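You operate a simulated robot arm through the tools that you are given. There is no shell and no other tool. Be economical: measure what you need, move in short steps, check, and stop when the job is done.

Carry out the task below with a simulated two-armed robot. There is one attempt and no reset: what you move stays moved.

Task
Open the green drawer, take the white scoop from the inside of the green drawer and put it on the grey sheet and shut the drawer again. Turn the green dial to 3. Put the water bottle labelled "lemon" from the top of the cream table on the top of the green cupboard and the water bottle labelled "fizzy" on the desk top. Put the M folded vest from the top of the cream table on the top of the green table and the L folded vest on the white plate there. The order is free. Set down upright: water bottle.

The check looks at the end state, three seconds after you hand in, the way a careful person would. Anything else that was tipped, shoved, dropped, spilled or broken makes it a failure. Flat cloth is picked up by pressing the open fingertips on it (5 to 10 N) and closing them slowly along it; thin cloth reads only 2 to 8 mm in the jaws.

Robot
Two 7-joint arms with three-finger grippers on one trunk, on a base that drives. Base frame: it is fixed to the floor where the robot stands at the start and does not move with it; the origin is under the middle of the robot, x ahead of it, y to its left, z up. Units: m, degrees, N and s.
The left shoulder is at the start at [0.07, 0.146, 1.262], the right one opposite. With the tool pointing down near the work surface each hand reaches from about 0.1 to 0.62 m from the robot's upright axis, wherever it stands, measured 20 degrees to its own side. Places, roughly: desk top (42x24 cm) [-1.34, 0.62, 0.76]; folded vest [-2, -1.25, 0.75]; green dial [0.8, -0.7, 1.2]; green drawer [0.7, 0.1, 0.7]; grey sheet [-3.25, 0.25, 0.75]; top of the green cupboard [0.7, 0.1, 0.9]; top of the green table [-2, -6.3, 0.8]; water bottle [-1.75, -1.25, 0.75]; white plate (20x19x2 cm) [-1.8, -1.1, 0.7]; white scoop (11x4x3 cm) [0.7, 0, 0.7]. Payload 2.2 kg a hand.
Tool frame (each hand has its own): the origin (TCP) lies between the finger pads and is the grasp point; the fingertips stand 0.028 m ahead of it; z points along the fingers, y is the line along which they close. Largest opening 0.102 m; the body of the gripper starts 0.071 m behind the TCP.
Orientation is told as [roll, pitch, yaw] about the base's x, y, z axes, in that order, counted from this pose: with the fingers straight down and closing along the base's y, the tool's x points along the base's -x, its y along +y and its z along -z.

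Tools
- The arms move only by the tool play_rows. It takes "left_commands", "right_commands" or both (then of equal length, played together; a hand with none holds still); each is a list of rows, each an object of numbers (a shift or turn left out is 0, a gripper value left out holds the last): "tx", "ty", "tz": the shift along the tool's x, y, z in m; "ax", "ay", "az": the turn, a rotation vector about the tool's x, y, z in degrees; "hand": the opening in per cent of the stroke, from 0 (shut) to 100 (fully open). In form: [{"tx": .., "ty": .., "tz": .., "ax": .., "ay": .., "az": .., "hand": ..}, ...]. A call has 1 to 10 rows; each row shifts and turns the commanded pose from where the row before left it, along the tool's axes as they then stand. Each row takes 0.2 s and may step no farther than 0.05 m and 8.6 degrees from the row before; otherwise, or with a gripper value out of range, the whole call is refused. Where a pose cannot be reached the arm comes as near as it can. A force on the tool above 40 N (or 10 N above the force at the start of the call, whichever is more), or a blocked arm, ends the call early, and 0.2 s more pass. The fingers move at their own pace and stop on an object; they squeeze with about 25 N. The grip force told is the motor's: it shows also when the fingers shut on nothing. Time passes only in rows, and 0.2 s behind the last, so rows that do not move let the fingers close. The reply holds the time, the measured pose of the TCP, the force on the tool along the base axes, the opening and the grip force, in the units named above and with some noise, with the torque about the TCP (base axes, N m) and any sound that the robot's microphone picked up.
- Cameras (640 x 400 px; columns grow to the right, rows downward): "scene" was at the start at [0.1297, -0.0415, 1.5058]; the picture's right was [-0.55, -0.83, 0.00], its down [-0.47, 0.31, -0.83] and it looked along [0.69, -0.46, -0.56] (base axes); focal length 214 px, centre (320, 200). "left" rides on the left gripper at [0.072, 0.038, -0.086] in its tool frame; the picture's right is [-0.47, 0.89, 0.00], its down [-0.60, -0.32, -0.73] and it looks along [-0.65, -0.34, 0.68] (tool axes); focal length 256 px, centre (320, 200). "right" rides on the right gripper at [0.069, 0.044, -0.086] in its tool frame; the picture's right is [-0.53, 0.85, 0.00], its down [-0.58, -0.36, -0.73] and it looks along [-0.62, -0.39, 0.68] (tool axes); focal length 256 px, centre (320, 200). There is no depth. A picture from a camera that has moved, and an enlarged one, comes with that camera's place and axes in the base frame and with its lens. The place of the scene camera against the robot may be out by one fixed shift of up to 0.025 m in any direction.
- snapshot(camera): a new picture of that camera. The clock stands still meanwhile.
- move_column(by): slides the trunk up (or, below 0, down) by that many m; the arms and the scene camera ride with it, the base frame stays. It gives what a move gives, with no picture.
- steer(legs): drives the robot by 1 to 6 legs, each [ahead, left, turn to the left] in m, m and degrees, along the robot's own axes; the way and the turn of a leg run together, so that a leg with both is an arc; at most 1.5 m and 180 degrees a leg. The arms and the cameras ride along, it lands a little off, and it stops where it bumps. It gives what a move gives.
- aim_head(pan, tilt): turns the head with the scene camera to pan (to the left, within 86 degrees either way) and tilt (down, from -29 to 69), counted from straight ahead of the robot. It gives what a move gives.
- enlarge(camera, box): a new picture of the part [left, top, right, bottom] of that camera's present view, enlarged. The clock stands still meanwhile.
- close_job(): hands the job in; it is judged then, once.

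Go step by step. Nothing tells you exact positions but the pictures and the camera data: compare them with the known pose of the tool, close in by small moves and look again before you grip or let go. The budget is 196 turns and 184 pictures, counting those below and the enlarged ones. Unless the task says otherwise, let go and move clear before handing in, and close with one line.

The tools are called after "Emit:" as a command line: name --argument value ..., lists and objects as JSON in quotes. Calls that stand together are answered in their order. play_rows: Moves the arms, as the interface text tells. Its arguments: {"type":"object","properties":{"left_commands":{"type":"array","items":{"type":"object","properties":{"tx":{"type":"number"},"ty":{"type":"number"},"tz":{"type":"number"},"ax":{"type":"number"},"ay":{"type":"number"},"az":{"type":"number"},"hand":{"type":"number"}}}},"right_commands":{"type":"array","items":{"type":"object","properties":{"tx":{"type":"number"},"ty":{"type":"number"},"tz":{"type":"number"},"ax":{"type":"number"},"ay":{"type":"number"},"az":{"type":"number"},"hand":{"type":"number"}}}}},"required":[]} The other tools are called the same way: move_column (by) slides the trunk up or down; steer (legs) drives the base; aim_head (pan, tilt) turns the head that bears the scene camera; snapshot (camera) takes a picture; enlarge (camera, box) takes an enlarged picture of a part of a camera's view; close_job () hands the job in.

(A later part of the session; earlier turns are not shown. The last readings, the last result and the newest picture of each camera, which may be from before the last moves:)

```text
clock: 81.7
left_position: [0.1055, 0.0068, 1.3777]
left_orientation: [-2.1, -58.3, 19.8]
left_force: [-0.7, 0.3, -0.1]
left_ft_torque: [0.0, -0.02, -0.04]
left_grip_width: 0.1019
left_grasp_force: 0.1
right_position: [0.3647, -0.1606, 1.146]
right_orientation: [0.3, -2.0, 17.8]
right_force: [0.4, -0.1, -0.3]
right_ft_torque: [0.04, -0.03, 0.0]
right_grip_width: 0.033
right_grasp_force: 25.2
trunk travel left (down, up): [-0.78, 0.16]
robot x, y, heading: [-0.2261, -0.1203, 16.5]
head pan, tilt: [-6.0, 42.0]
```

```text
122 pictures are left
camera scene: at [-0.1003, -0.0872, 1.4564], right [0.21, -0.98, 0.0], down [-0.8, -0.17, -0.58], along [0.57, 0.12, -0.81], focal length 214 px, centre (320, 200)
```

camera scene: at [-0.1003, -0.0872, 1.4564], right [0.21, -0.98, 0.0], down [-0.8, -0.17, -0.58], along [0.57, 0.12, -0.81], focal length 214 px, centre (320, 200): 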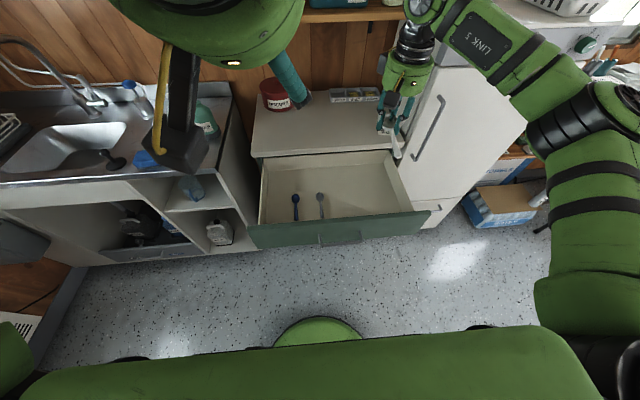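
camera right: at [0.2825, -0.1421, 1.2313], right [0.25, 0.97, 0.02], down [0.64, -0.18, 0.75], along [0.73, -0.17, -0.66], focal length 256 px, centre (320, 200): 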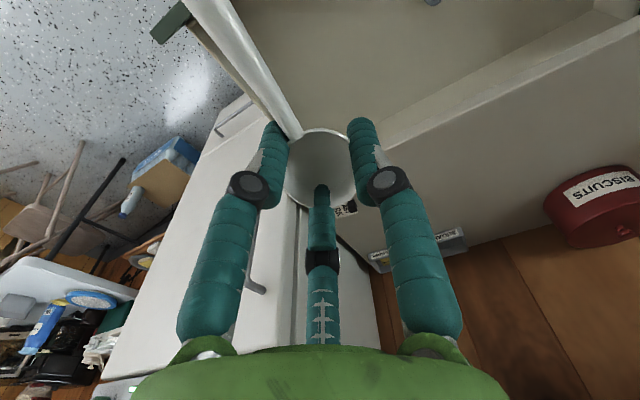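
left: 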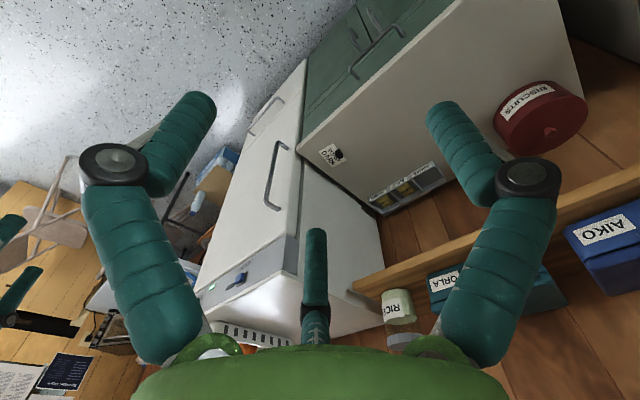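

Scoop is clear of the drawer. Pull the right hand in, close the left fingers, then back off and shift right.

Emit:
play_rows --right_commands '[{"tx": 0.04}, {"tx": 0.04}, {"tx": 0.04}, {"tx": 0.03}, {}]' --left_commands '[{"hand": 0}, {}, {}, {}, {}]'

Emit:
steer --legs '[[-0.2, -0.1, 0]]'

Emit:
aim_head --pan -4 --tilt 38

Emit:
snapshot --camera "scene"

```text
clock: 82.9
left_position: [0.1058, 0.0074, 1.3782]
left_orientation: [-2.1, -58.4, 19.8]
left_force: [-0.4, -0.6, 0.2]
left_ft_torque: [0.03, 0.02, -0.02]
left_grip_width: 0.0021
left_grasp_force: 25.3
right_position: [0.2246, -0.2099, 1.1391]
right_orientation: [0.3, -2.0, 17.6]
right_force: [-0.5, 0.1, -0.1]
right_ft_torque: [0.02, 0.0, -0.01]
right_grip_width: 0.033
right_grasp_force: 25.3
trunk travel left (down, up): [-0.78, 0.16]
robot x, y, heading: [-0.2215, -0.1257, 16.9]
head pan, tilt: [-6.0, 42.0]
```

```text
clock: 84.6
left_position: [-0.0574, -0.1453, 1.3779]
left_orientation: [-2.2, -58.4, 19.8]
left_force: [-0.3, 0.3, 0.4]
left_ft_torque: [0.0, 0.0, -0.02]
left_grip_width: 0.0019
left_grasp_force: 25.1
right_position: [0.0643, -0.361, 1.1385]
right_orientation: [0.3, -1.9, 17.7]
right_force: [0.1, 0.6, 0.5]
right_ft_torque: [0.01, 0.05, 0.02]
right_grip_width: 0.0328
right_grasp_force: 25.2
trunk travel left (down, up): [-0.78, 0.16]
robot x, y, heading: [-0.3848, -0.2774, 16.9]
head pan, tilt: [-6.0, 42.0]
```

```text
clock: 85.2
left_position: [-0.0556, -0.1442, 1.3822]
left_orientation: [-3.9, -57.9, 22.2]
left_force: [-0.3, -0.4, -0.9]
left_ft_torque: [-0.02, 0.02, 0.0]
left_grip_width: 0.0025
left_grasp_force: 24.9
right_position: [0.0635, -0.3631, 1.1404]
right_orientation: [0.5, -2.0, 17.8]
right_force: [0.5, 0.9, -0.1]
right_ft_torque: [-0.01, -0.04, -0.01]
right_grip_width: 0.0329
right_grasp_force: 25.5
trunk travel left (down, up): [-0.78, 0.16]
robot x, y, heading: [-0.3866, -0.2784, 16.7]
head pan, tilt: [-4.0, 38.0]
```

```text
121 pictures are left
camera scene: at [-0.2589, -0.2392, 1.4613], right [0.22, -0.97, 0.0], down [-0.76, -0.17, -0.63], along [0.62, 0.14, -0.77], focal length 214 px, centre (320, 200)
```

scene: 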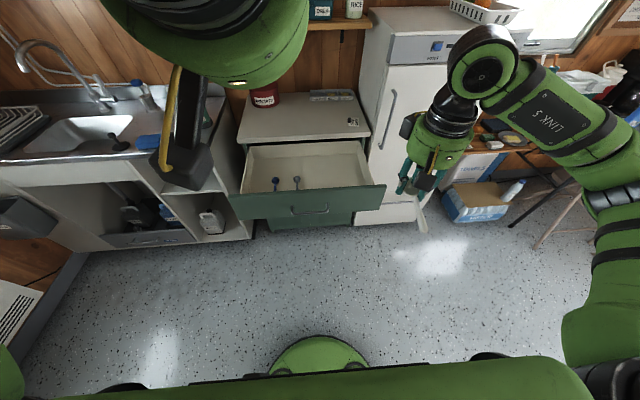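

The left hand crowds the head. I'll lower it to drawer-front height.

Emit:
play_rows --left_commands '[{"tz": 0.0238, "tx": 0.038}, {"tz": 0.0238, "tx": 0.038}, {"tz": 0.0238, "tx": 0.038}, {"tz": 0.0238, "tx": 0.038}, {"tz": 0.0238, "tx": 0.038}, {"tz": 0.0238, "tx": 0.038}, {"tz": 0.0238, "tx": 0.038}, {"tz": 0.0238, "tx": 0.038}, {"tz": 0.0238, "tx": 0.038}, {"tz": 0.0238, "tx": 0.038}]'

Emit:
snapshot --camera "scene"

```text
clock: 87.4
left_position: [-0.0385, -0.1688, 0.9327]
left_orientation: [-2.2, -58.4, 19.8]
left_force: [0.6, 0.3, 0.3]
left_ft_torque: [-0.03, 0.04, 0.01]
left_grip_width: 0.0022
left_grasp_force: 25.7
left hand out of reach, approached as far as the arm can: row 4, 5
right_position: [0.0637, -0.3629, 1.1407]
right_orientation: [0.4, -2.1, 17.8]
right_force: [0.3, 1.0, 0.4]
right_ft_torque: [0.02, 0.06, -0.03]
right_grip_width: 0.033
right_grasp_force: 25.9
trunk travel left (down, up): [-0.78, 0.16]
robot x, y, heading: [-0.3868, -0.2727, 16.9]
head pan, tilt: [-4.0, 38.0]
```

```text
120 pictures are left
camera scene: at [-0.2484, -0.2375, 1.4795], right [0.22, -0.98, 0.0], down [-0.6, -0.14, -0.79], along [0.77, 0.17, -0.62], focal length 214 px, centre (320, 200)
```

scene: 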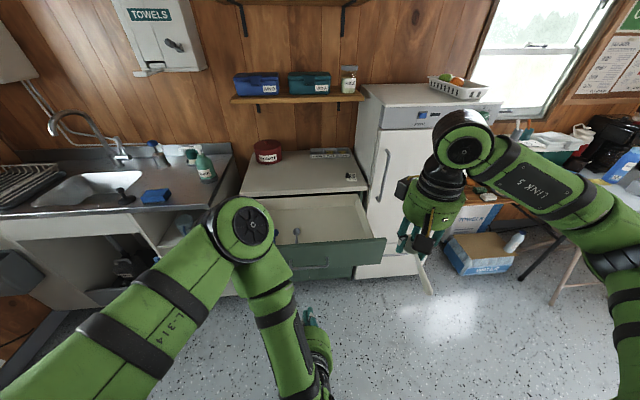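

The left hand is aligned with the drawer's centre line. Extend it forward, pull the right hand in, and lower the trunk 10 cm.

Emit:
play_rows --left_commands '[{"tz": 0.034, "tx": -0.021}, {"tz": 0.034, "tx": -0.021}, {"tz": 0.034, "tx": -0.021}, {"tz": 0.034, "tx": -0.021}, {}]' --right_commands '[{"tx": 0.03}, {"tx": 0.03}, {"tx": 0.03}, {"tx": 0.02}, {}]'

Emit:
move_column --by -0.1

Emit:
snapshot --camera "left"

Emit:
snapshot --camera "scene"

```text
clock: 88.6
left_position: [0.1151, -0.1186, 0.9334]
left_orientation: [-2.0, -58.4, 19.7]
left_force: [0.0, -0.2, 0.2]
left_ft_torque: [0.0, 0.0, 0.0]
left_grip_width: 0.0022
left_grasp_force: 24.9
right_position: [-0.0425, -0.3971, 1.1355]
right_orientation: [0.5, -2.0, 17.7]
right_force: [0.4, 0.4, 0.3]
right_ft_torque: [0.02, 0.0, 0.01]
right_grip_width: 0.0331
right_grasp_force: 25.6
trunk travel left (down, up): [-0.78, 0.16]
robot x, y, heading: [-0.3876, -0.2785, 17.0]
head pan, tilt: [-4.0, 38.0]
```

```text
clock: 90.0
left_position: [0.1146, -0.1173, 0.8346]
left_orientation: [-2.1, -58.5, 19.9]
left_force: [0.2, 0.1, 0.1]
left_ft_torque: [0.02, -0.03, 0.07]
left_grip_width: 0.002
left_grasp_force: 25.3
right_position: [-0.041, -0.3963, 1.0356]
right_orientation: [0.4, -2.1, 17.7]
right_force: [-0.3, 0.3, 0.2]
right_ft_torque: [0.0, -0.01, 0.01]
right_grip_width: 0.033
right_grasp_force: 24.6
trunk travel left (down, up): [-0.68, 0.26]
robot x, y, heading: [-0.3891, -0.2786, 16.7]
head pan, tilt: [-4.0, 38.0]
```

```text
119 pictures are left
camera left: at [-0.0029, -0.1153, 0.8173], right [-0.05, 0.92, 0.38], down [-0.2, -0.38, 0.9], along [0.98, -0.03, 0.2], focal length 256 px, centre (320, 200)
```

left: 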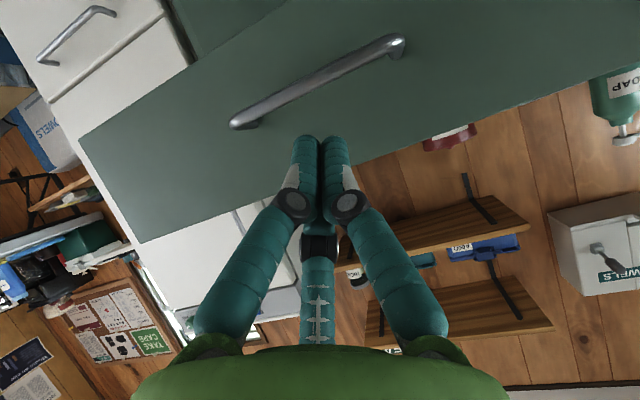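

```text
118 pictures are left
camera scene: at [-0.2494, -0.237, 1.3795], right [0.22, -0.98, 0.0], down [-0.6, -0.14, -0.79], along [0.77, 0.17, -0.62], focal length 214 px, centre (320, 200)
```

scene: 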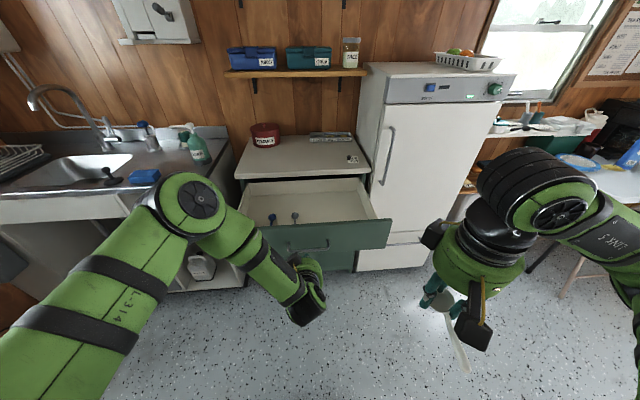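

Tips will meet the panel between handle bar and top edge. Driving forward to push.

Emit:
steer --legs '[[0.3, 0, 0]]'

Emit:
snapshot --camera "scene"

```text
clock: 92.0
left_position: [0.3973, -0.031, 0.8348]
left_orientation: [-2.1, -58.4, 19.9]
left_force: [-0.3, -0.1, 0.2]
left_ft_torque: [0.01, 0.02, 0.0]
left_grip_width: 0.0021
left_grasp_force: 25.3
right_position: [0.2402, -0.312, 1.0351]
right_orientation: [0.3, -2.1, 17.7]
right_force: [0.3, 0.3, 0.9]
right_ft_torque: [0.02, 0.01, -0.03]
right_grip_width: 0.0332
right_grasp_force: 24.3
trunk travel left (down, up): [-0.68, 0.26]
robot x, y, heading: [-0.1056, -0.1961, 17.0]
head pan, tilt: [-4.0, 38.0]
```

```text
117 pictures are left
camera scene: at [0.0327, -0.1518, 1.3796], right [0.22, -0.98, 0.0], down [-0.6, -0.14, -0.79], along [0.77, 0.17, -0.62], focal length 214 px, centre (320, 200)
```

scene: 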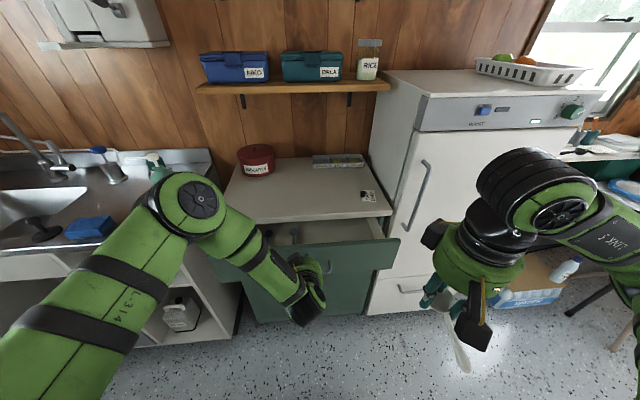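

Emit:
steer --legs '[[0.11, 0, 0]]'

Emit:
snapshot --camera "scene"

Emit:
snapshot --camera "left"

```text
clock: 93.2
left_position: [0.5013, -0.0009, 0.834]
left_orientation: [-2.1, -58.3, 19.8]
left_force: [0.6, -0.4, -0.2]
left_ft_torque: [0.0, 0.0, -0.02]
left_grip_width: 0.002
left_grasp_force: 24.9
right_position: [0.3448, -0.2797, 1.0355]
right_orientation: [0.5, -2.1, 17.7]
right_force: [0.3, 0.5, -1.1]
right_ft_torque: [-0.01, 0.03, -0.03]
right_grip_width: 0.0332
right_grasp_force: 25.3
trunk travel left (down, up): [-0.68, 0.26]
robot x, y, heading: [0.002, -0.1622, 16.7]
head pan, tilt: [-4.0, 38.0]
```

```text
116 pictures are left
camera scene: at [0.1372, -0.1208, 1.3796], right [0.22, -0.98, 0.0], down [-0.6, -0.14, -0.79], along [0.77, 0.17, -0.62], focal length 214 px, centre (320, 200)
```

scene: 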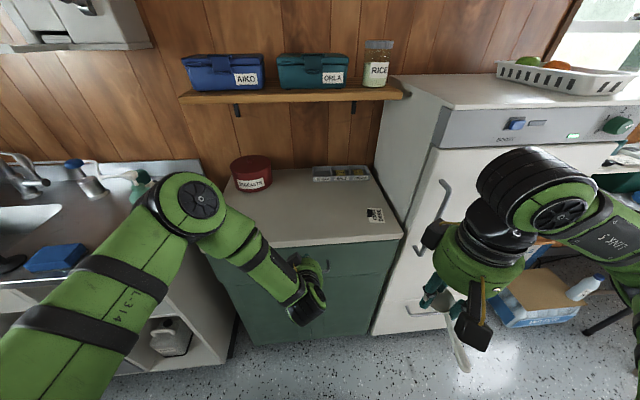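

```text
115 pictures are left
camera left: at [0.384, 0.0006, 0.8175], right [-0.04, 0.92, 0.38], down [-0.2, -0.38, 0.9], along [0.98, -0.04, 0.2], focal length 256 px, centre (320, 200)
```

left: 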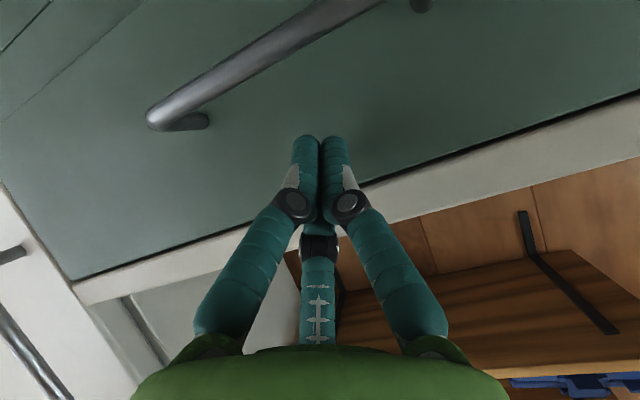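

It looks nearly shut with no contact force. I'll nudge forward to verify.

Emit:
steer --legs '[[0.04, 0, 0]]'

Emit:
snapshot --camera "left"

```text
clock: 94.2
left_position: [0.5247, 0.0026, 0.8278]
left_orientation: [-1.9, -56.8, 18.8]
left_force: [-6.0, -1.2, 1.9]
left_ft_torque: [-0.03, -0.06, -0.05]
left_grip_width: 0.0022
left_grasp_force: 24.9
right_position: [0.3787, -0.2702, 1.0366]
right_orientation: [0.5, -2.1, 17.8]
right_force: [0.0, -0.2, 0.6]
right_ft_torque: [-0.01, 0.01, 0.03]
right_grip_width: 0.0329
right_grasp_force: 25.6
trunk travel left (down, up): [-0.68, 0.26]
robot x, y, heading: [0.0348, -0.1472, 16.5]
head pan, tilt: [-4.0, 38.0]
stopped in leg 1: the force on the tool passed its limit at 91 N (the readings are from after the stop); the commanded pose is now the measured one
```

```text
114 pictures are left
camera left: at [0.4067, 0.0055, 0.8144], right [-0.02, 0.93, 0.37], down [-0.18, -0.37, 0.91], along [0.98, -0.05, 0.17], focal length 256 px, centre (320, 200)
```

left: 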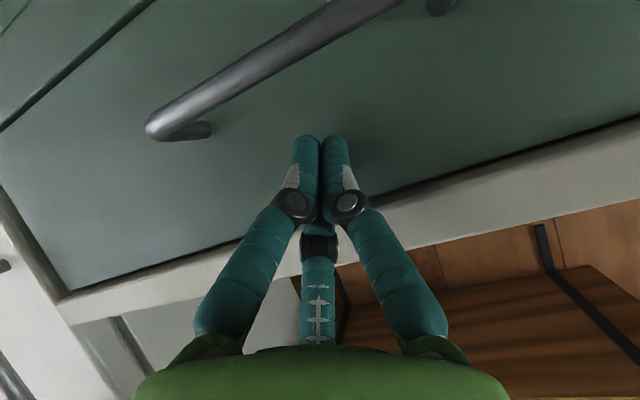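

The drawer is hard against its stop. Backing off to check, and restoring the left hand.

Emit:
steer --legs '[[-0.5, 0, 0]]'

Emit:
snapshot --camera "scene"

Emit:
move_column --by 0.15

Emit:
play_rows --left_commands '[{"ay": 8.4}, {"ay": 8.4}, {"ay": 8.4}, {"ay": 8.4}, {"ay": 8.4}, {"ay": 8.4}, {"ay": 8}, {"tx": 0.04}, {"tx": 0.04, "ty": 0.03}, {"ty": 0.04, "tx": 0.02}]'

```text
clock: 97.1
left_position: [0.0425, -0.1404, 0.8275]
left_orientation: [-1.9, -56.8, 19.2]
left_force: [-0.3, -0.5, -0.9]
left_ft_torque: [-0.04, -0.02, 0.0]
left_grip_width: 0.0022
left_grasp_force: 25.3
right_position: [-0.1017, -0.4143, 1.0361]
right_orientation: [0.4, -2.0, 18.0]
right_force: [-0.1, -0.7, 1.5]
right_ft_torque: [0.03, -0.02, 0.02]
right_grip_width: 0.0328
right_grasp_force: 24.9
trunk travel left (down, up): [-0.68, 0.26]
robot x, y, heading: [-0.4477, -0.2965, 17.2]
head pan, tilt: [-4.0, 38.0]
```

```text
113 pictures are left
camera scene: at [-0.3106, -0.2559, 1.3794], right [0.23, -0.97, 0.0], down [-0.6, -0.14, -0.79], along [0.77, 0.18, -0.62], focal length 214 px, centre (320, 200)
```

scene: 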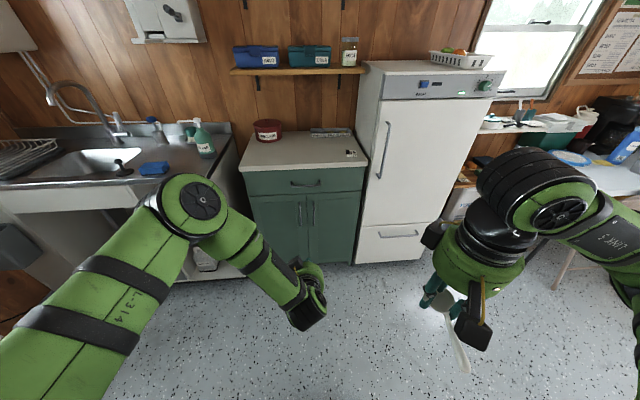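

```text
clock: 98.9
left_position: [0.0437, -0.141, 0.9776]
left_orientation: [-1.9, -56.8, 19.2]
left_force: [-0.2, 0.6, 0.7]
left_ft_torque: [0.01, 0.03, -0.01]
left_grip_width: 0.0022
left_grasp_force: 24.5
right_position: [-0.103, -0.4141, 1.1865]
right_orientation: [0.4, -1.9, 18.0]
right_force: [0.6, 0.5, -0.2]
right_ft_torque: [0.01, -0.01, 0.0]
right_grip_width: 0.0329
right_grasp_force: 25.1
trunk travel left (down, up): [-0.83, 0.11]
robot x, y, heading: [-0.4499, -0.3009, 16.9]
head pan, tilt: [-4.0, 38.0]
```

```text
clock: 101.1
left_position: [-0.0742, -0.1026, 0.9802]
left_orientation: [-1.2, 1.5, 17.6]
left_force: [-0.2, 1.1, 0.2]
left_ft_torque: [-0.03, -0.03, 0.0]
left_grip_width: 0.0021
left_grasp_force: 24.9
right_position: [-0.1037, -0.4116, 1.1869]
right_orientation: [0.4, -2.2, 18.1]
right_force: [-0.4, -0.2, -0.2]
right_ft_torque: [-0.02, -0.01, -0.01]
right_grip_width: 0.0328
right_grasp_force: 25.5
trunk travel left (down, up): [-0.83, 0.11]
robot x, y, heading: [-0.4492, -0.2999, 16.9]
head pan, tilt: [-4.0, 38.0]
```

Drawer is shut and the counter undisturbed. Raise the left hand and turn around to see the rest of the room.

Emit:
play_rows --left_commands '[{"tz": -0.05, "hand": 100}, {"tz": -0.05}, {"tz": -0.05}, {"tz": -0.05}, {}]'

Emit:
steer --legs '[[0, 0, 163]]'

Emit:
aim_head --pan 0 --tilt 25

Emit:
snapshot --camera "scene"

```text
clock: 102.3
left_position: [-0.0696, -0.1, 1.1822]
left_orientation: [-1.0, 1.5, 17.7]
left_force: [-0.7, 1.1, -0.8]
left_ft_torque: [0.02, -0.01, 0.01]
left_grip_width: 0.1018
left_grasp_force: 0.1
right_position: [-0.1027, -0.4144, 1.1869]
right_orientation: [0.4, -2.0, 18.0]
right_force: [0.1, -0.2, 0.1]
right_ft_torque: [-0.02, 0.02, 0.01]
right_grip_width: 0.0328
right_grasp_force: 25.2
trunk travel left (down, up): [-0.83, 0.11]
robot x, y, heading: [-0.4479, -0.2945, 16.8]
head pan, tilt: [-4.0, 38.0]
```

```text
clock: 109.2
left_position: [-0.8702, -0.3561, 1.1808]
left_orientation: [-1.0, 1.6, 178.0]
left_force: [0.2, -0.7, -0.1]
left_ft_torque: [-0.02, 0.02, 0.0]
left_grip_width: 0.1021
left_grasp_force: 0.0
right_position: [-0.7352, -0.0717, 1.1853]
right_orientation: [0.4, -2.0, 178.6]
right_force: [0.0, 0.2, -0.1]
right_ft_torque: [0.01, 0.0, -0.01]
right_grip_width: 0.0327
right_grasp_force: 25.6
trunk travel left (down, up): [-0.83, 0.11]
robot x, y, heading: [-0.4477, -0.2954, 177.7]
head pan, tilt: [-4.0, 38.0]
```

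```text
clock: 110.0
left_position: [-0.8714, -0.3555, 1.1807]
left_orientation: [-1.0, 1.6, 178.0]
left_force: [0.8, 0.1, 0.3]
left_ft_torque: [0.02, -0.01, -0.02]
left_grip_width: 0.1018
left_grasp_force: 0.1
right_position: [-0.7352, -0.0718, 1.1858]
right_orientation: [0.4, -2.1, 178.5]
right_force: [0.6, -0.7, -0.6]
right_ft_torque: [0.0, 0.01, 0.01]
right_grip_width: 0.0328
right_grasp_force: 24.7
trunk travel left (down, up): [-0.83, 0.11]
robot x, y, heading: [-0.4473, -0.2991, 177.4]
head pan, tilt: [0.0, 25.0]
```

```text
112 pictures are left
camera scene: at [-0.5849, -0.2839, 1.5498], right [0.04, 1.0, 0.0], down [0.42, -0.02, -0.91], along [-0.91, 0.04, -0.42], focal length 214 px, centre (320, 200)
```

scene: 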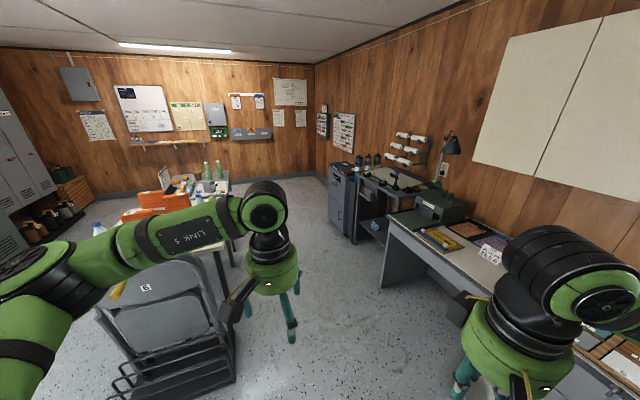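

Emit:
enlarge --camera "scene" --box '[300, 100, 540, 250]'

Emit:
aim_head --pan 40 --tilt 25

Emit:
snapshot --camera "scene"

```text
2.67 times, centred on (420, 175) of scene
camera zoom: at [-0.5849, -0.2839, 1.5498], right [0.04, 1.0, 0.0], down [0.42, -0.02, -0.91], along [-0.91, 0.04, -0.42], focal length 572 px, centre (53, 267)
```

zoom: 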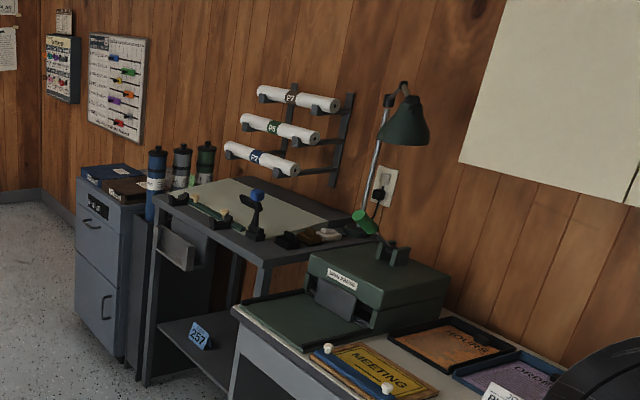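

```text
clock: 111.1
left_position: [-0.871, -0.3562, 1.1822]
left_orientation: [-1.0, 1.6, 178.1]
left_force: [-0.5, -0.2, 0.0]
left_ft_torque: [0.0, 0.02, 0.02]
left_grip_width: 0.102
left_grasp_force: 0.2
right_position: [-0.7348, -0.0713, 1.1866]
right_orientation: [0.3, -2.1, 178.4]
right_force: [0.2, -0.3, -1.1]
right_ft_torque: [-0.01, 0.01, 0.01]
right_grip_width: 0.0325
right_grasp_force: 24.7
trunk travel left (down, up): [-0.83, 0.11]
robot x, y, heading: [-0.4509, -0.3017, 177.5]
head pan, tilt: [40.0, 25.0]
```

```text
110 pictures are left
camera scene: at [-0.566, -0.3438, 1.5498], right [-0.61, 0.79, 0.0], down [0.34, 0.26, -0.91], along [-0.72, -0.55, -0.42], focal length 214 px, centre (320, 200)
```

scene: 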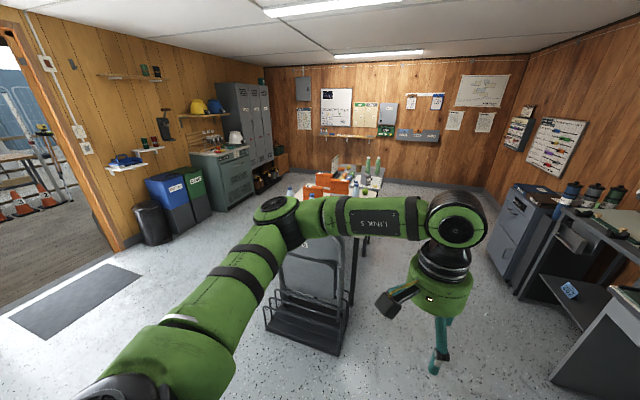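

The bench with the grey mat is at the right wall ahead, beyond the desk; the cream table is to the left behind the rack. Driving down the channel.

Emit:
steer --legs '[[1.3, -0.05, 3], [0.8, 0, 0]]'

Emit:
aim_head --pan -40 --tilt 30

Emit:
snapshot --camera "scene"

```text
clock: 121.7
left_position: [-3.0096, -0.3619, 1.1817]
left_orientation: [-1.0, 1.5, -177.6]
left_force: [-0.6, 0.3, 0.1]
left_ft_torque: [0.01, 0.0, -0.02]
left_grip_width: 0.1019
left_grasp_force: 0.2
right_position: [-2.8948, -0.067, 1.1858]
right_orientation: [0.4, -2.1, -177.3]
right_force: [-0.4, 0.3, -0.4]
right_ft_torque: [0.01, -0.01, 0.02]
right_grip_width: 0.0327
right_grasp_force: 25.3
trunk travel left (down, up): [-0.83, 0.11]
robot x, y, heading: [-2.5962, -0.2772, -178.4]
head pan, tilt: [40.0, 25.0]
```

```text
clock: 123.2
left_position: [-3.0095, -0.3613, 1.1807]
left_orientation: [-1.0, 1.6, -177.6]
left_force: [-0.3, 0.6, -0.3]
left_ft_torque: [0.04, 0.0, 0.01]
left_grip_width: 0.1021
left_grasp_force: 0.0
right_position: [-2.8963, -0.0676, 1.1865]
right_orientation: [0.4, -2.1, -177.2]
right_force: [0.6, -0.4, 0.0]
right_ft_torque: [0.03, 0.02, 0.03]
right_grip_width: 0.0328
right_grasp_force: 24.9
trunk travel left (down, up): [-0.83, 0.11]
robot x, y, heading: [-2.5944, -0.2702, -178.1]
head pan, tilt: [-40.0, 30.0]
```

```text
109 pictures are left
camera scene: at [-2.7086, -0.2099, 1.5418], right [0.62, 0.79, 0.0], down [0.39, -0.31, -0.87], along [-0.68, 0.53, -0.5], focal length 214 px, centre (320, 200)
```

scene: 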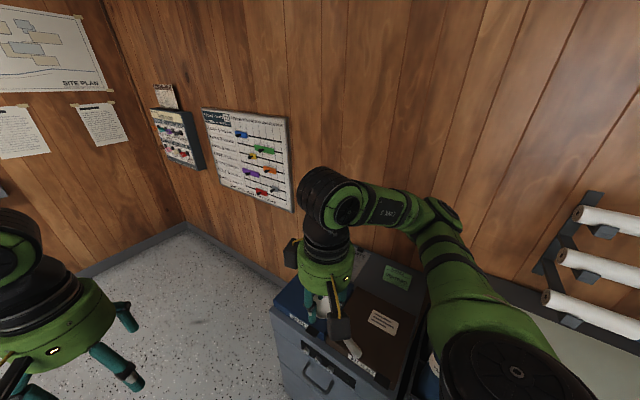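

The given place (-3.25, 0.25) is the top of the filing cabinet, hidden by the right hand. Let me look more closely.

Emit:
enlarge --camera "scene" --box '[260, 230, 460, 355]'

Emit:
snapshot --camera "right"

```text
3.20 times, centred on (360, 292) of scene
camera zoom: at [-2.7086, -0.2099, 1.5418], right [0.62, 0.79, 0.0], down [0.39, -0.31, -0.87], along [-0.68, 0.53, -0.5], focal length 686 px, centre (192, -96)
```

zoom: 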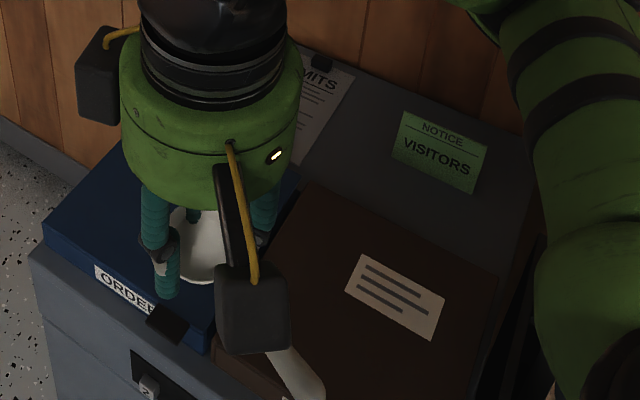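

```text
107 pictures are left
camera right: at [-2.8229, -0.1068, 1.2709], right [-0.49, -0.87, 0.02], down [-0.57, 0.34, 0.75], along [-0.66, 0.35, -0.66], focal length 256 px, centre (320, 200)
```

right: 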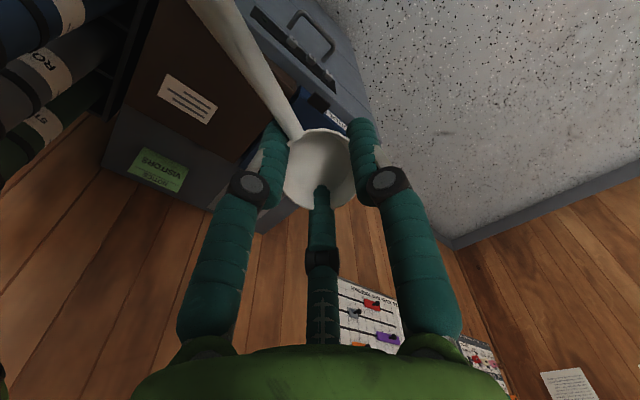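

Need a clear view of the cabinet top; moving the right hand aside.

Emit:
play_rows --right_commands '[{"ty": -0.04}, {"ty": -0.04}, {"ty": -0.04}, {"ty": -0.04}, {"ty": -0.04}, {"ty": -0.03}, {}]'

Emit:
snapshot --camera "scene"

```text
clock: 124.8
left_position: [-3.0101, -0.3625, 1.182]
left_orientation: [-1.0, 1.5, -177.6]
left_force: [0.0, -0.4, -0.1]
left_ft_torque: [-0.01, 0.03, 0.0]
left_grip_width: 0.1022
left_grasp_force: 0.1
right_position: [-2.9078, 0.1628, 1.1839]
right_orientation: [0.3, -2.1, -177.2]
right_force: [0.8, -0.5, 0.0]
right_ft_torque: [0.0, -0.02, 0.02]
right_grip_width: 0.0329
right_grasp_force: 25.1
trunk travel left (down, up): [-0.83, 0.11]
robot x, y, heading: [-2.5893, -0.2726, -177.9]
head pan, tilt: [-40.0, 30.0]
```

```text
106 pictures are left
camera scene: at [-2.7083, -0.2103, 1.5419], right [0.62, 0.79, 0.0], down [0.39, -0.31, -0.87], along [-0.68, 0.54, -0.5], focal length 214 px, centre (320, 200)
```

scene: 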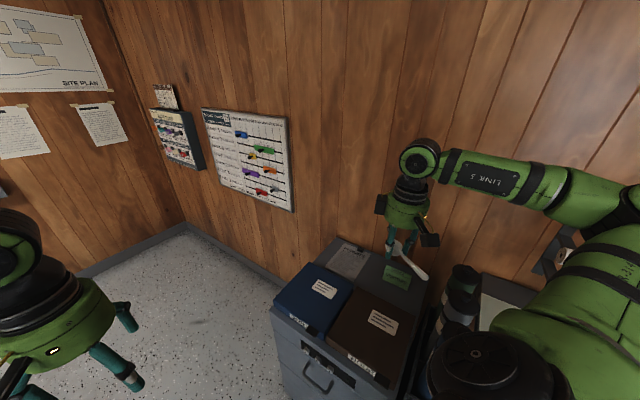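

Emit:
enlarge --camera "scene" --box '[260, 230, 460, 355]'

Emit:
aim_head --pan -80 --tilt 35

Emit:
snapshot --camera "scene"

```text
3.20 times, centred on (360, 292) of scene
camera zoom: at [-2.7083, -0.2103, 1.5419], right [0.62, 0.79, 0.0], down [0.39, -0.31, -0.87], along [-0.68, 0.54, -0.5], focal length 686 px, centre (192, -96)
```

zoom: 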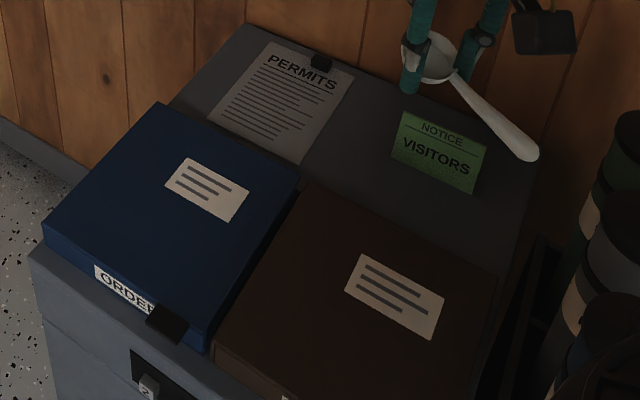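

```text
clock: 125.9
left_position: [-3.0101, -0.3614, 1.1827]
left_orientation: [-1.0, 1.7, -177.7]
left_force: [0.5, -1.0, 0.2]
left_ft_torque: [0.0, 0.04, -0.01]
left_grip_width: 0.1017
left_grasp_force: 0.1
right_position: [-2.9074, 0.1615, 1.185]
right_orientation: [0.5, -2.1, -177.2]
right_force: [-0.2, -0.4, -0.7]
right_ft_torque: [-0.04, 0.01, 0.03]
right_grip_width: 0.0329
right_grasp_force: 25.1
trunk travel left (down, up): [-0.83, 0.11]
robot x, y, heading: [-2.5877, -0.2733, -178.3]
head pan, tilt: [-80.0, 35.0]
```

```text
104 pictures are left
camera scene: at [-2.6556, -0.1795, 1.5341], right [0.98, 0.21, 0.0], down [0.12, -0.56, -0.82], along [-0.17, 0.8, -0.57], focal length 214 px, centre (320, 200)
```

scene: 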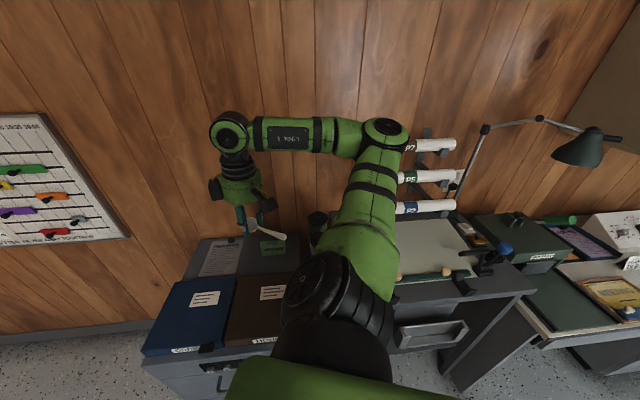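

The "PERMITS" sheet on the cabinet top is a grey sheet at about (-3.21, 0.38), 15×21 cm, matching the given place. I'll approach from the cabinet's open left side.

Emit:
play_rows --right_commands '[{"ty": 0.04}, {"ty": 0.04}, {"ty": 0.04}, {"ty": 0.04}, {"ty": 0.04}, {}]'

Emit:
steer --legs '[[1.0, 0, 0], [0, 0, -114]]'

Emit:
aim_head --pan -10 --tilt 45

Emit:
snapshot --camera "scene"

```text
clock: 127.3
left_position: [-3.0107, -0.3618, 1.1815]
left_orientation: [-1.1, 1.6, -177.7]
left_force: [0.0, -0.4, 0.3]
left_ft_torque: [-0.01, 0.01, -0.01]
left_grip_width: 0.1021
left_grasp_force: 0.0
right_position: [-2.8983, -0.0376, 1.1841]
right_orientation: [0.5, -2.1, -177.2]
right_force: [-0.3, 0.4, 0.2]
right_ft_torque: [-0.03, -0.05, -0.02]
right_grip_width: 0.0328
right_grasp_force: 25.2
trunk travel left (down, up): [-0.83, 0.11]
robot x, y, heading: [-2.5938, -0.271, -178.3]
head pan, tilt: [-80.0, 35.0]
```

```text
clock: 130.5
left_position: [-3.5506, -0.4472, 1.1848]
left_orientation: [-0.9, 1.2, -177.5]
left_force: [-0.5, -0.2, 0.0]
left_ft_torque: [-0.04, 0.02, -0.03]
left_grip_width: 0.102
left_grasp_force: 0.1
right_position: [-3.4405, -0.1254, 1.1861]
right_orientation: [0.4, -2.4, -176.9]
right_force: [0.2, 1.1, 0.1]
right_ft_torque: [-0.04, 0.03, 0.02]
right_grip_width: 0.033
right_grasp_force: 25.0
trunk travel left (down, up): [-0.83, 0.11]
robot x, y, heading: [-3.1422, -0.3586, -177.7]
head pan, tilt: [-80.0, 35.0]
stopped in leg 1: the robot was blocked; the commanded pose is now the measured one
```

```text
clock: 131.9
left_position: [-3.5588, -0.452, 1.1817]
left_orientation: [-1.1, 1.7, -177.4]
left_force: [-0.7, 1.3, 0.3]
left_ft_torque: [0.03, -0.01, 0.0]
left_grip_width: 0.1021
left_grasp_force: 0.1
right_position: [-3.4483, -0.1278, 1.1839]
right_orientation: [0.3, -2.0, -176.8]
right_force: [-0.4, -0.1, -0.5]
right_ft_torque: [0.01, 0.0, 0.0]
right_grip_width: 0.0327
right_grasp_force: 24.7
trunk travel left (down, up): [-0.83, 0.11]
robot x, y, heading: [-3.1414, -0.357, -177.7]
head pan, tilt: [-10.0, 45.0]
```

```text
103 pictures are left
camera scene: at [-3.2676, -0.3424, 1.5191], right [0.14, 0.99, 0.0], down [0.7, -0.1, -0.71], along [-0.7, 0.1, -0.71], focal length 214 px, centre (320, 200)
```

scene: 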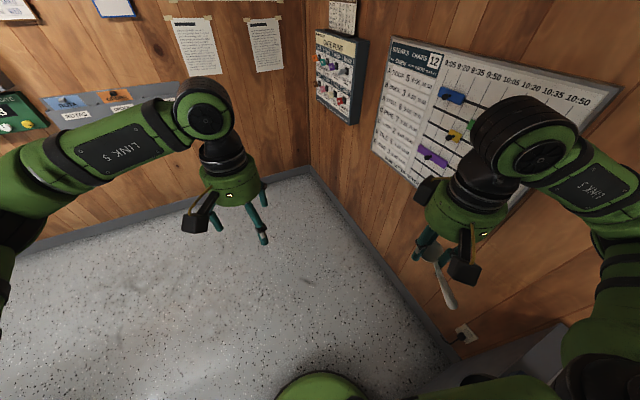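

The base grazed the cabinet and was stopped. I'll move away from it, get round, and turn in the clear.

Emit:
steer --legs '[[0, 0.22, 0], [0.45, 0, 0], [0, 0, -114]]'

Emit:
snapshot --camera "scene"

```text
clock: 140.7
left_position: [-3.4924, -0.1775, 1.1815]
left_orientation: [-1.1, 1.5, 68.4]
left_force: [0.4, -0.4, -0.8]
left_ft_torque: [0.01, 0.02, -0.01]
left_grip_width: 0.102
left_grasp_force: 0.0
right_position: [-3.2421, -0.4093, 1.1847]
right_orientation: [0.3, -1.9, 68.8]
right_force: [-0.9, -0.4, 0.4]
right_ft_torque: [0.01, -0.01, -0.04]
right_grip_width: 0.033
right_grasp_force: 24.8
trunk travel left (down, up): [-0.83, 0.11]
robot x, y, heading: [-3.582, -0.594, 67.9]
head pan, tilt: [-10.0, 45.0]
```

```text
102 pictures are left
camera scene: at [-3.5117, -0.4714, 1.5192], right [0.85, -0.53, 0.0], down [-0.38, -0.6, -0.71], along [0.38, 0.6, -0.71], focal length 214 px, centre (320, 200)
```

scene: 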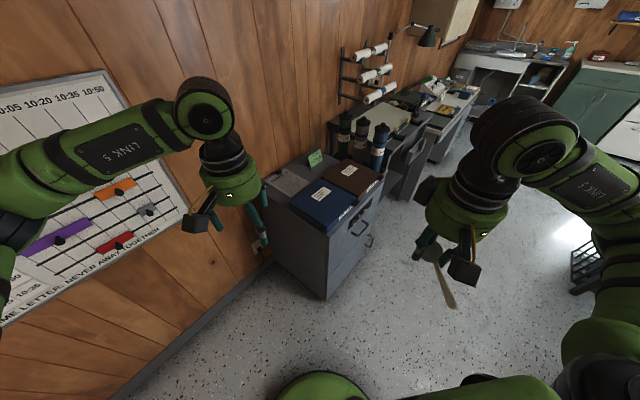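

Cabinet intact. Pull the left hand back from the wall, then move up beside the cabinet.

Emit:
play_rows --left_commands '[{"tx": 0.04}, {"tx": 0.04}, {"tx": 0.04}, {"tx": 0.04}, {"tx": 0.04}, {}]'

Emit:
steer --legs '[[0, 0.18, 0], [0.49, 0, 0]]'

Emit:
snapshot --camera "scene"

Emit:
snapshot --camera "right"

```text
clock: 142.0
left_position: [-3.5632, -0.3561, 1.1905]
left_orientation: [-0.8, 0.8, 68.2]
left_force: [3.5, 8.9, 1.1]
left_ft_torque: [-0.87, 0.36, -0.41]
left_grip_width: 0.1019
left_grasp_force: 0.1
right_position: [-3.2431, -0.4092, 1.1844]
right_orientation: [0.4, -2.1, 68.9]
right_force: [0.7, -0.7, 0.7]
right_ft_torque: [-0.01, 0.02, 0.0]
right_grip_width: 0.0329
right_grasp_force: 24.9
trunk travel left (down, up): [-0.83, 0.11]
robot x, y, heading: [-3.5776, -0.5894, 68.1]
head pan, tilt: [-10.0, 45.0]
stopped in row 6 (left hand): the force on the tool passed its limit at 50 N (the readings are from after the stop); the commanded pose is now the measured one
```

```text
clock: 145.7
left_position: [-3.567, 0.0385, 1.2068]
left_orientation: [0.4, -2.5, 71.3]
left_force: [1.0, 0.6, 0.0]
left_ft_torque: [-0.05, 0.02, 0.01]
left_grip_width: 0.102
left_grasp_force: 0.1
right_position: [-3.2449, -0.0068, 1.1975]
right_orientation: [1.7, -6.3, 70.4]
right_force: [0.3, -0.7, -0.1]
right_ft_torque: [0.0, 0.07, 0.01]
right_grip_width: 0.0328
right_grasp_force: 24.9
trunk travel left (down, up): [-0.83, 0.11]
robot x, y, heading: [-3.5736, -0.1198, 69.7]
head pan, tilt: [-10.0, 45.0]
stopped in leg 2: the robot was blocked; the commanded pose is now the measured one
```

```text
101 pictures are left
camera scene: at [-3.5127, -0.1024, 1.525], right [0.86, -0.51, -0.04], down [-0.36, -0.55, -0.75], along [0.36, 0.66, -0.66], focal length 214 px, centre (320, 200)
```

scene: 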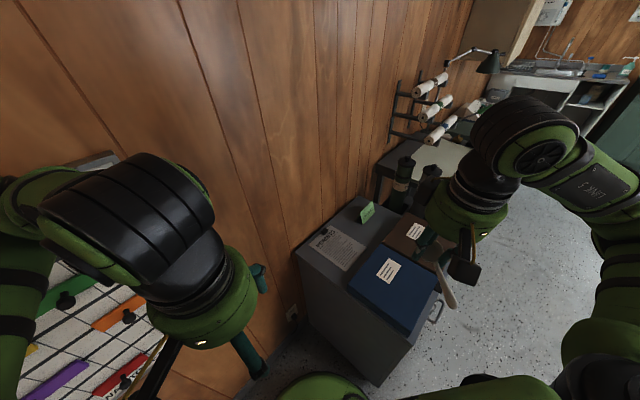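

```text
100 pictures are left
camera right: at [-3.3109, -0.067, 1.2785], right [-0.62, 0.78, 0.08], down [0.53, 0.33, 0.78], along [0.58, 0.53, -0.62], focal length 256 px, centre (320, 200)
```

right: 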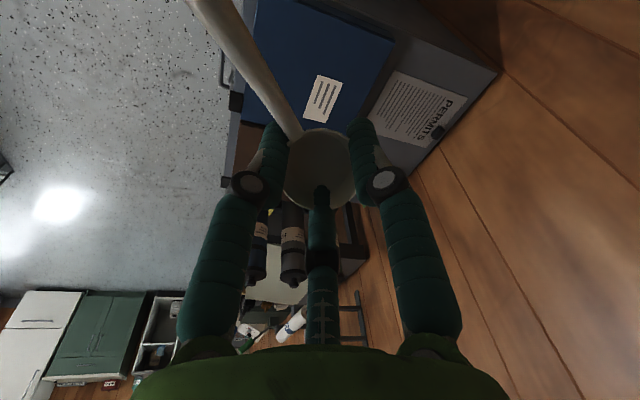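

Blocked and slightly tilted; backing off a few cm, then checking clearance on the left.

Emit:
steer --legs '[[-0.05, 0, 0]]'

Emit:
aim_head --pan 45 --tilt 45

Emit:
snapshot --camera "scene"

```text
clock: 146.6
left_position: [-3.5718, 0.031, 1.2035]
left_orientation: [0.6, -1.6, 70.0]
left_force: [-0.5, 0.0, 0.4]
left_ft_torque: [0.01, 0.0, 0.0]
left_grip_width: 0.1022
left_grasp_force: 0.1
right_position: [-3.2499, -0.0164, 1.19]
right_orientation: [1.7, -4.2, 69.9]
right_force: [0.6, -0.1, -0.2]
right_ft_torque: [0.0, 0.0, -0.03]
right_grip_width: 0.0327
right_grasp_force: 25.2
trunk travel left (down, up): [-0.83, 0.11]
robot x, y, heading: [-3.5922, -0.1584, 69.0]
head pan, tilt: [-10.0, 45.0]
```

```text
clock: 147.9
left_position: [-3.5706, 0.0315, 1.201]
left_orientation: [0.6, -1.7, 70.1]
left_force: [-0.5, 0.6, 0.1]
left_ft_torque: [-0.01, -0.06, -0.03]
left_grip_width: 0.102
left_grasp_force: 0.0
right_position: [-3.2493, -0.0161, 1.1899]
right_orientation: [1.8, -4.5, 69.9]
right_force: [0.0, 0.3, -1.4]
right_ft_torque: [0.0, -0.01, 0.0]
right_grip_width: 0.0328
right_grasp_force: 25.2
trunk travel left (down, up): [-0.83, 0.11]
robot x, y, heading: [-3.595, -0.1574, 68.8]
head pan, tilt: [45.0, 45.0]
```

```text
99 pictures are left
camera scene: at [-3.5891, -0.094, 1.5233], right [0.91, 0.41, 0.01], down [0.28, -0.61, -0.74], along [-0.29, 0.68, -0.67], focal length 214 px, centre (320, 200)
```

scene: 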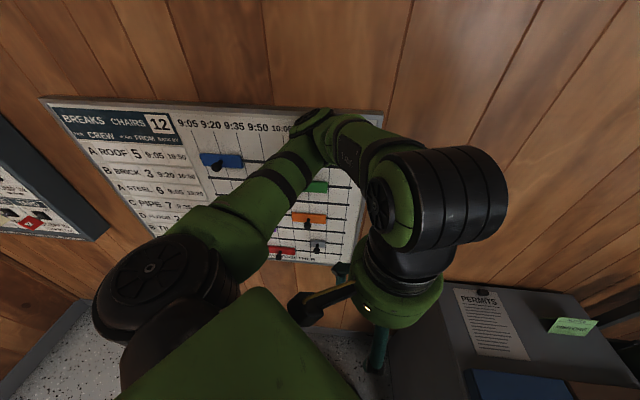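

The left elbow stuck out to the wall board. Back off and stretch the left hand down alongside so that elbow tucks in.

Emit:
steer --legs '[[-0.12, 0, 0]]'

Emit:
play_rows --left_commands '[{"tz": 0.05}, {"tz": 0.05}, {"tz": 0.05}, {"tz": 0.05}, {"tz": 0.05}, {"tz": 0.05}, {"tz": 0.05}, {"tz": 0.05}, {}]'

Emit:
snapshot --camera "scene"

```text
clock: 149.1
left_position: [-3.6258, -0.0256, 1.1901]
left_orientation: [-1.1, 1.1, 70.0]
left_force: [-1.0, -0.2, 0.3]
left_ft_torque: [-0.1, -0.06, 0.0]
left_grip_width: 0.1021
left_grasp_force: 0.1
right_position: [-3.3036, -0.0742, 1.1836]
right_orientation: [0.2, -1.8, 70.0]
right_force: [-0.1, 0.3, -0.6]
right_ft_torque: [-0.06, -0.02, 0.02]
right_grip_width: 0.033
right_grasp_force: 24.7
trunk travel left (down, up): [-0.83, 0.11]
robot x, y, heading: [-3.6354, -0.2745, 69.1]
head pan, tilt: [45.0, 45.0]
```

```text
clock: 151.1
left_position: [-3.598, -0.0272, 0.7968]
left_orientation: [-0.9, 0.8, 70.0]
left_force: [-0.6, 0.1, 0.3]
left_ft_torque: [-0.01, 0.0, 0.0]
left_grip_width: 0.1015
left_grasp_force: 0.0
left hand out of reach, approached as far as the arm can: row 1, 2
right_position: [-3.3018, -0.0811, 1.1852]
right_orientation: [0.3, -2.1, 70.1]
right_force: [-0.3, 0.2, -0.1]
right_ft_torque: [0.05, -0.01, 0.0]
right_grip_width: 0.0328
right_grasp_force: 25.0
trunk travel left (down, up): [-0.83, 0.11]
robot x, y, heading: [-3.6379, -0.2667, 69.1]
head pan, tilt: [45.0, 45.0]
```

```text
98 pictures are left
camera scene: at [-3.6443, -0.1439, 1.5193], right [0.91, 0.41, 0.0], down [0.29, -0.65, -0.71], along [-0.29, 0.65, -0.71], focal length 214 px, centre (320, 200)
```

scene: 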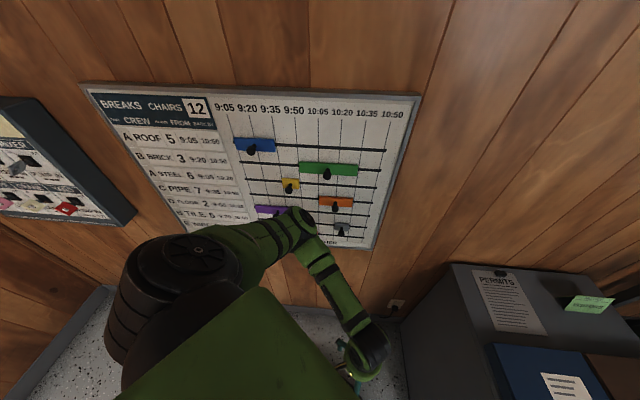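

Elbow clearance is tight; turning a further 29° left swings it away from the wall, with the sheet then to the right side of the robot.

Emit:
steer --legs '[[0, 0, 29]]'

Emit:
aim_head --pan -45 --tilt 45

Emit:
snapshot --camera "scene"

```text
clock: 153.0
left_position: [-3.7202, -0.041, 0.797]
left_orientation: [-0.9, 0.8, 99.2]
left_force: [0.2, -0.8, -0.7]
left_ft_torque: [0.01, -0.01, 0.0]
left_grip_width: 0.1021
left_grasp_force: 0.0
right_position: [-3.4382, 0.0568, 1.1835]
right_orientation: [0.4, -2.1, 99.0]
right_force: [-0.5, 0.2, -0.3]
right_ft_torque: [-0.01, -0.03, 0.02]
right_grip_width: 0.0327
right_grasp_force: 24.8
trunk travel left (down, up): [-0.83, 0.11]
robot x, y, heading: [-3.6319, -0.2708, 98.2]
head pan, tilt: [45.0, 45.0]
```

```text
clock: 154.6
left_position: [-3.7212, -0.0405, 0.7976]
left_orientation: [-0.9, 0.8, 99.2]
left_force: [0.7, -0.3, -0.3]
left_ft_torque: [0.0, -0.02, 0.01]
left_grip_width: 0.1018
left_grasp_force: 0.1
right_position: [-3.4364, 0.0588, 1.1846]
right_orientation: [0.4, -2.1, 99.1]
right_force: [-0.7, -0.1, 0.7]
right_ft_torque: [-0.02, 0.02, 0.0]
right_grip_width: 0.0326
right_grasp_force: 25.2
trunk travel left (down, up): [-0.83, 0.11]
robot x, y, heading: [-3.6385, -0.2695, 98.4]
head pan, tilt: [-45.0, 45.0]
```

```text
97 pictures are left
camera scene: at [-3.5874, -0.1499, 1.5192], right [0.8, -0.6, 0.0], down [-0.42, -0.57, -0.71], along [0.42, 0.57, -0.71], focal length 214 px, centre (320, 200)
```

scene: 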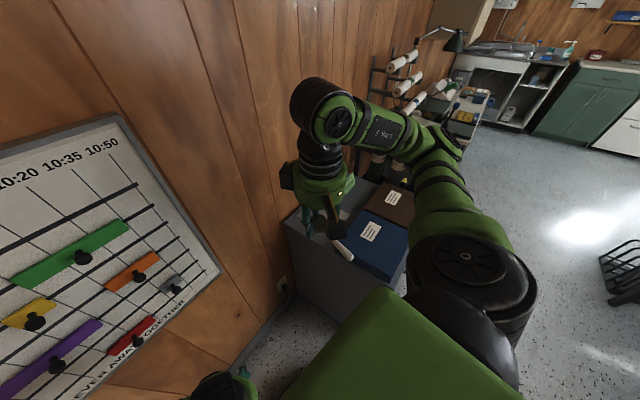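

Emit:
steer --legs '[[0, -0.1, 0], [0.15, 0, 0]]'

Emit:
snapshot --camera "right"

Emit:
snapshot --camera "scene"

```text
clock: 156.7
left_position: [-3.6446, 0.1221, 0.7975]
left_orientation: [-0.9, 0.7, 98.9]
left_force: [-0.6, 0.4, -0.6]
left_ft_torque: [0.04, 0.0, 0.01]
left_grip_width: 0.1018
left_grasp_force: 0.0
right_position: [-3.3602, 0.2201, 1.1857]
right_orientation: [0.4, -2.2, 98.9]
right_force: [-0.3, -0.3, -0.9]
right_ft_torque: [0.03, 0.04, 0.02]
right_grip_width: 0.0329
right_grasp_force: 24.8
trunk travel left (down, up): [-0.83, 0.11]
robot x, y, heading: [-3.5578, -0.1067, 98.0]
head pan, tilt: [-45.0, 45.0]
```

```text
96 pictures are left
camera right: at [-3.3916, 0.1411, 1.2703], right [-0.92, 0.4, 0.03], down [0.28, 0.6, 0.75], along [0.28, 0.7, -0.66], focal length 256 px, centre (320, 200)
```

right: 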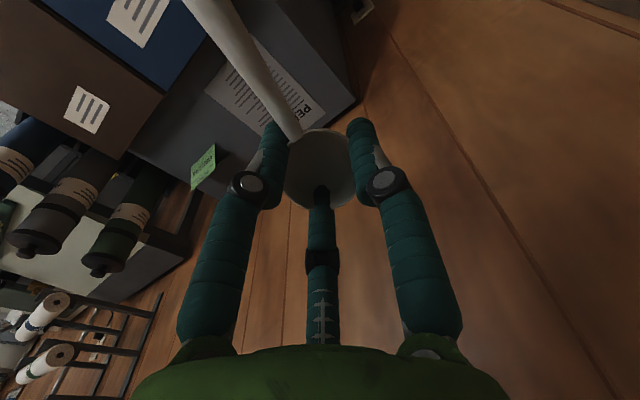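

```text
95 pictures are left
camera scene: at [-3.5103, 0.0114, 1.5196], right [0.8, -0.6, 0.0], down [-0.43, -0.56, -0.71], along [0.43, 0.57, -0.71], focal length 214 px, centre (320, 200)
```

scene: 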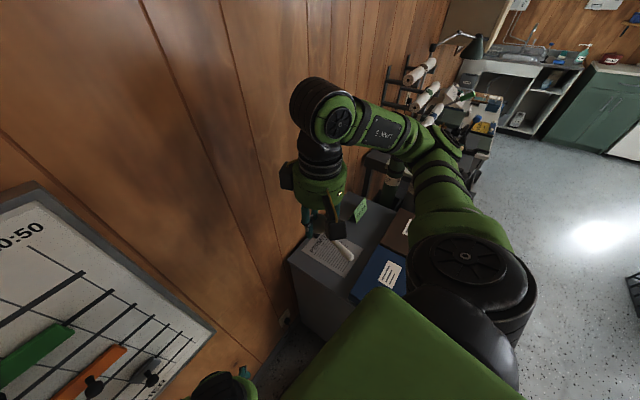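

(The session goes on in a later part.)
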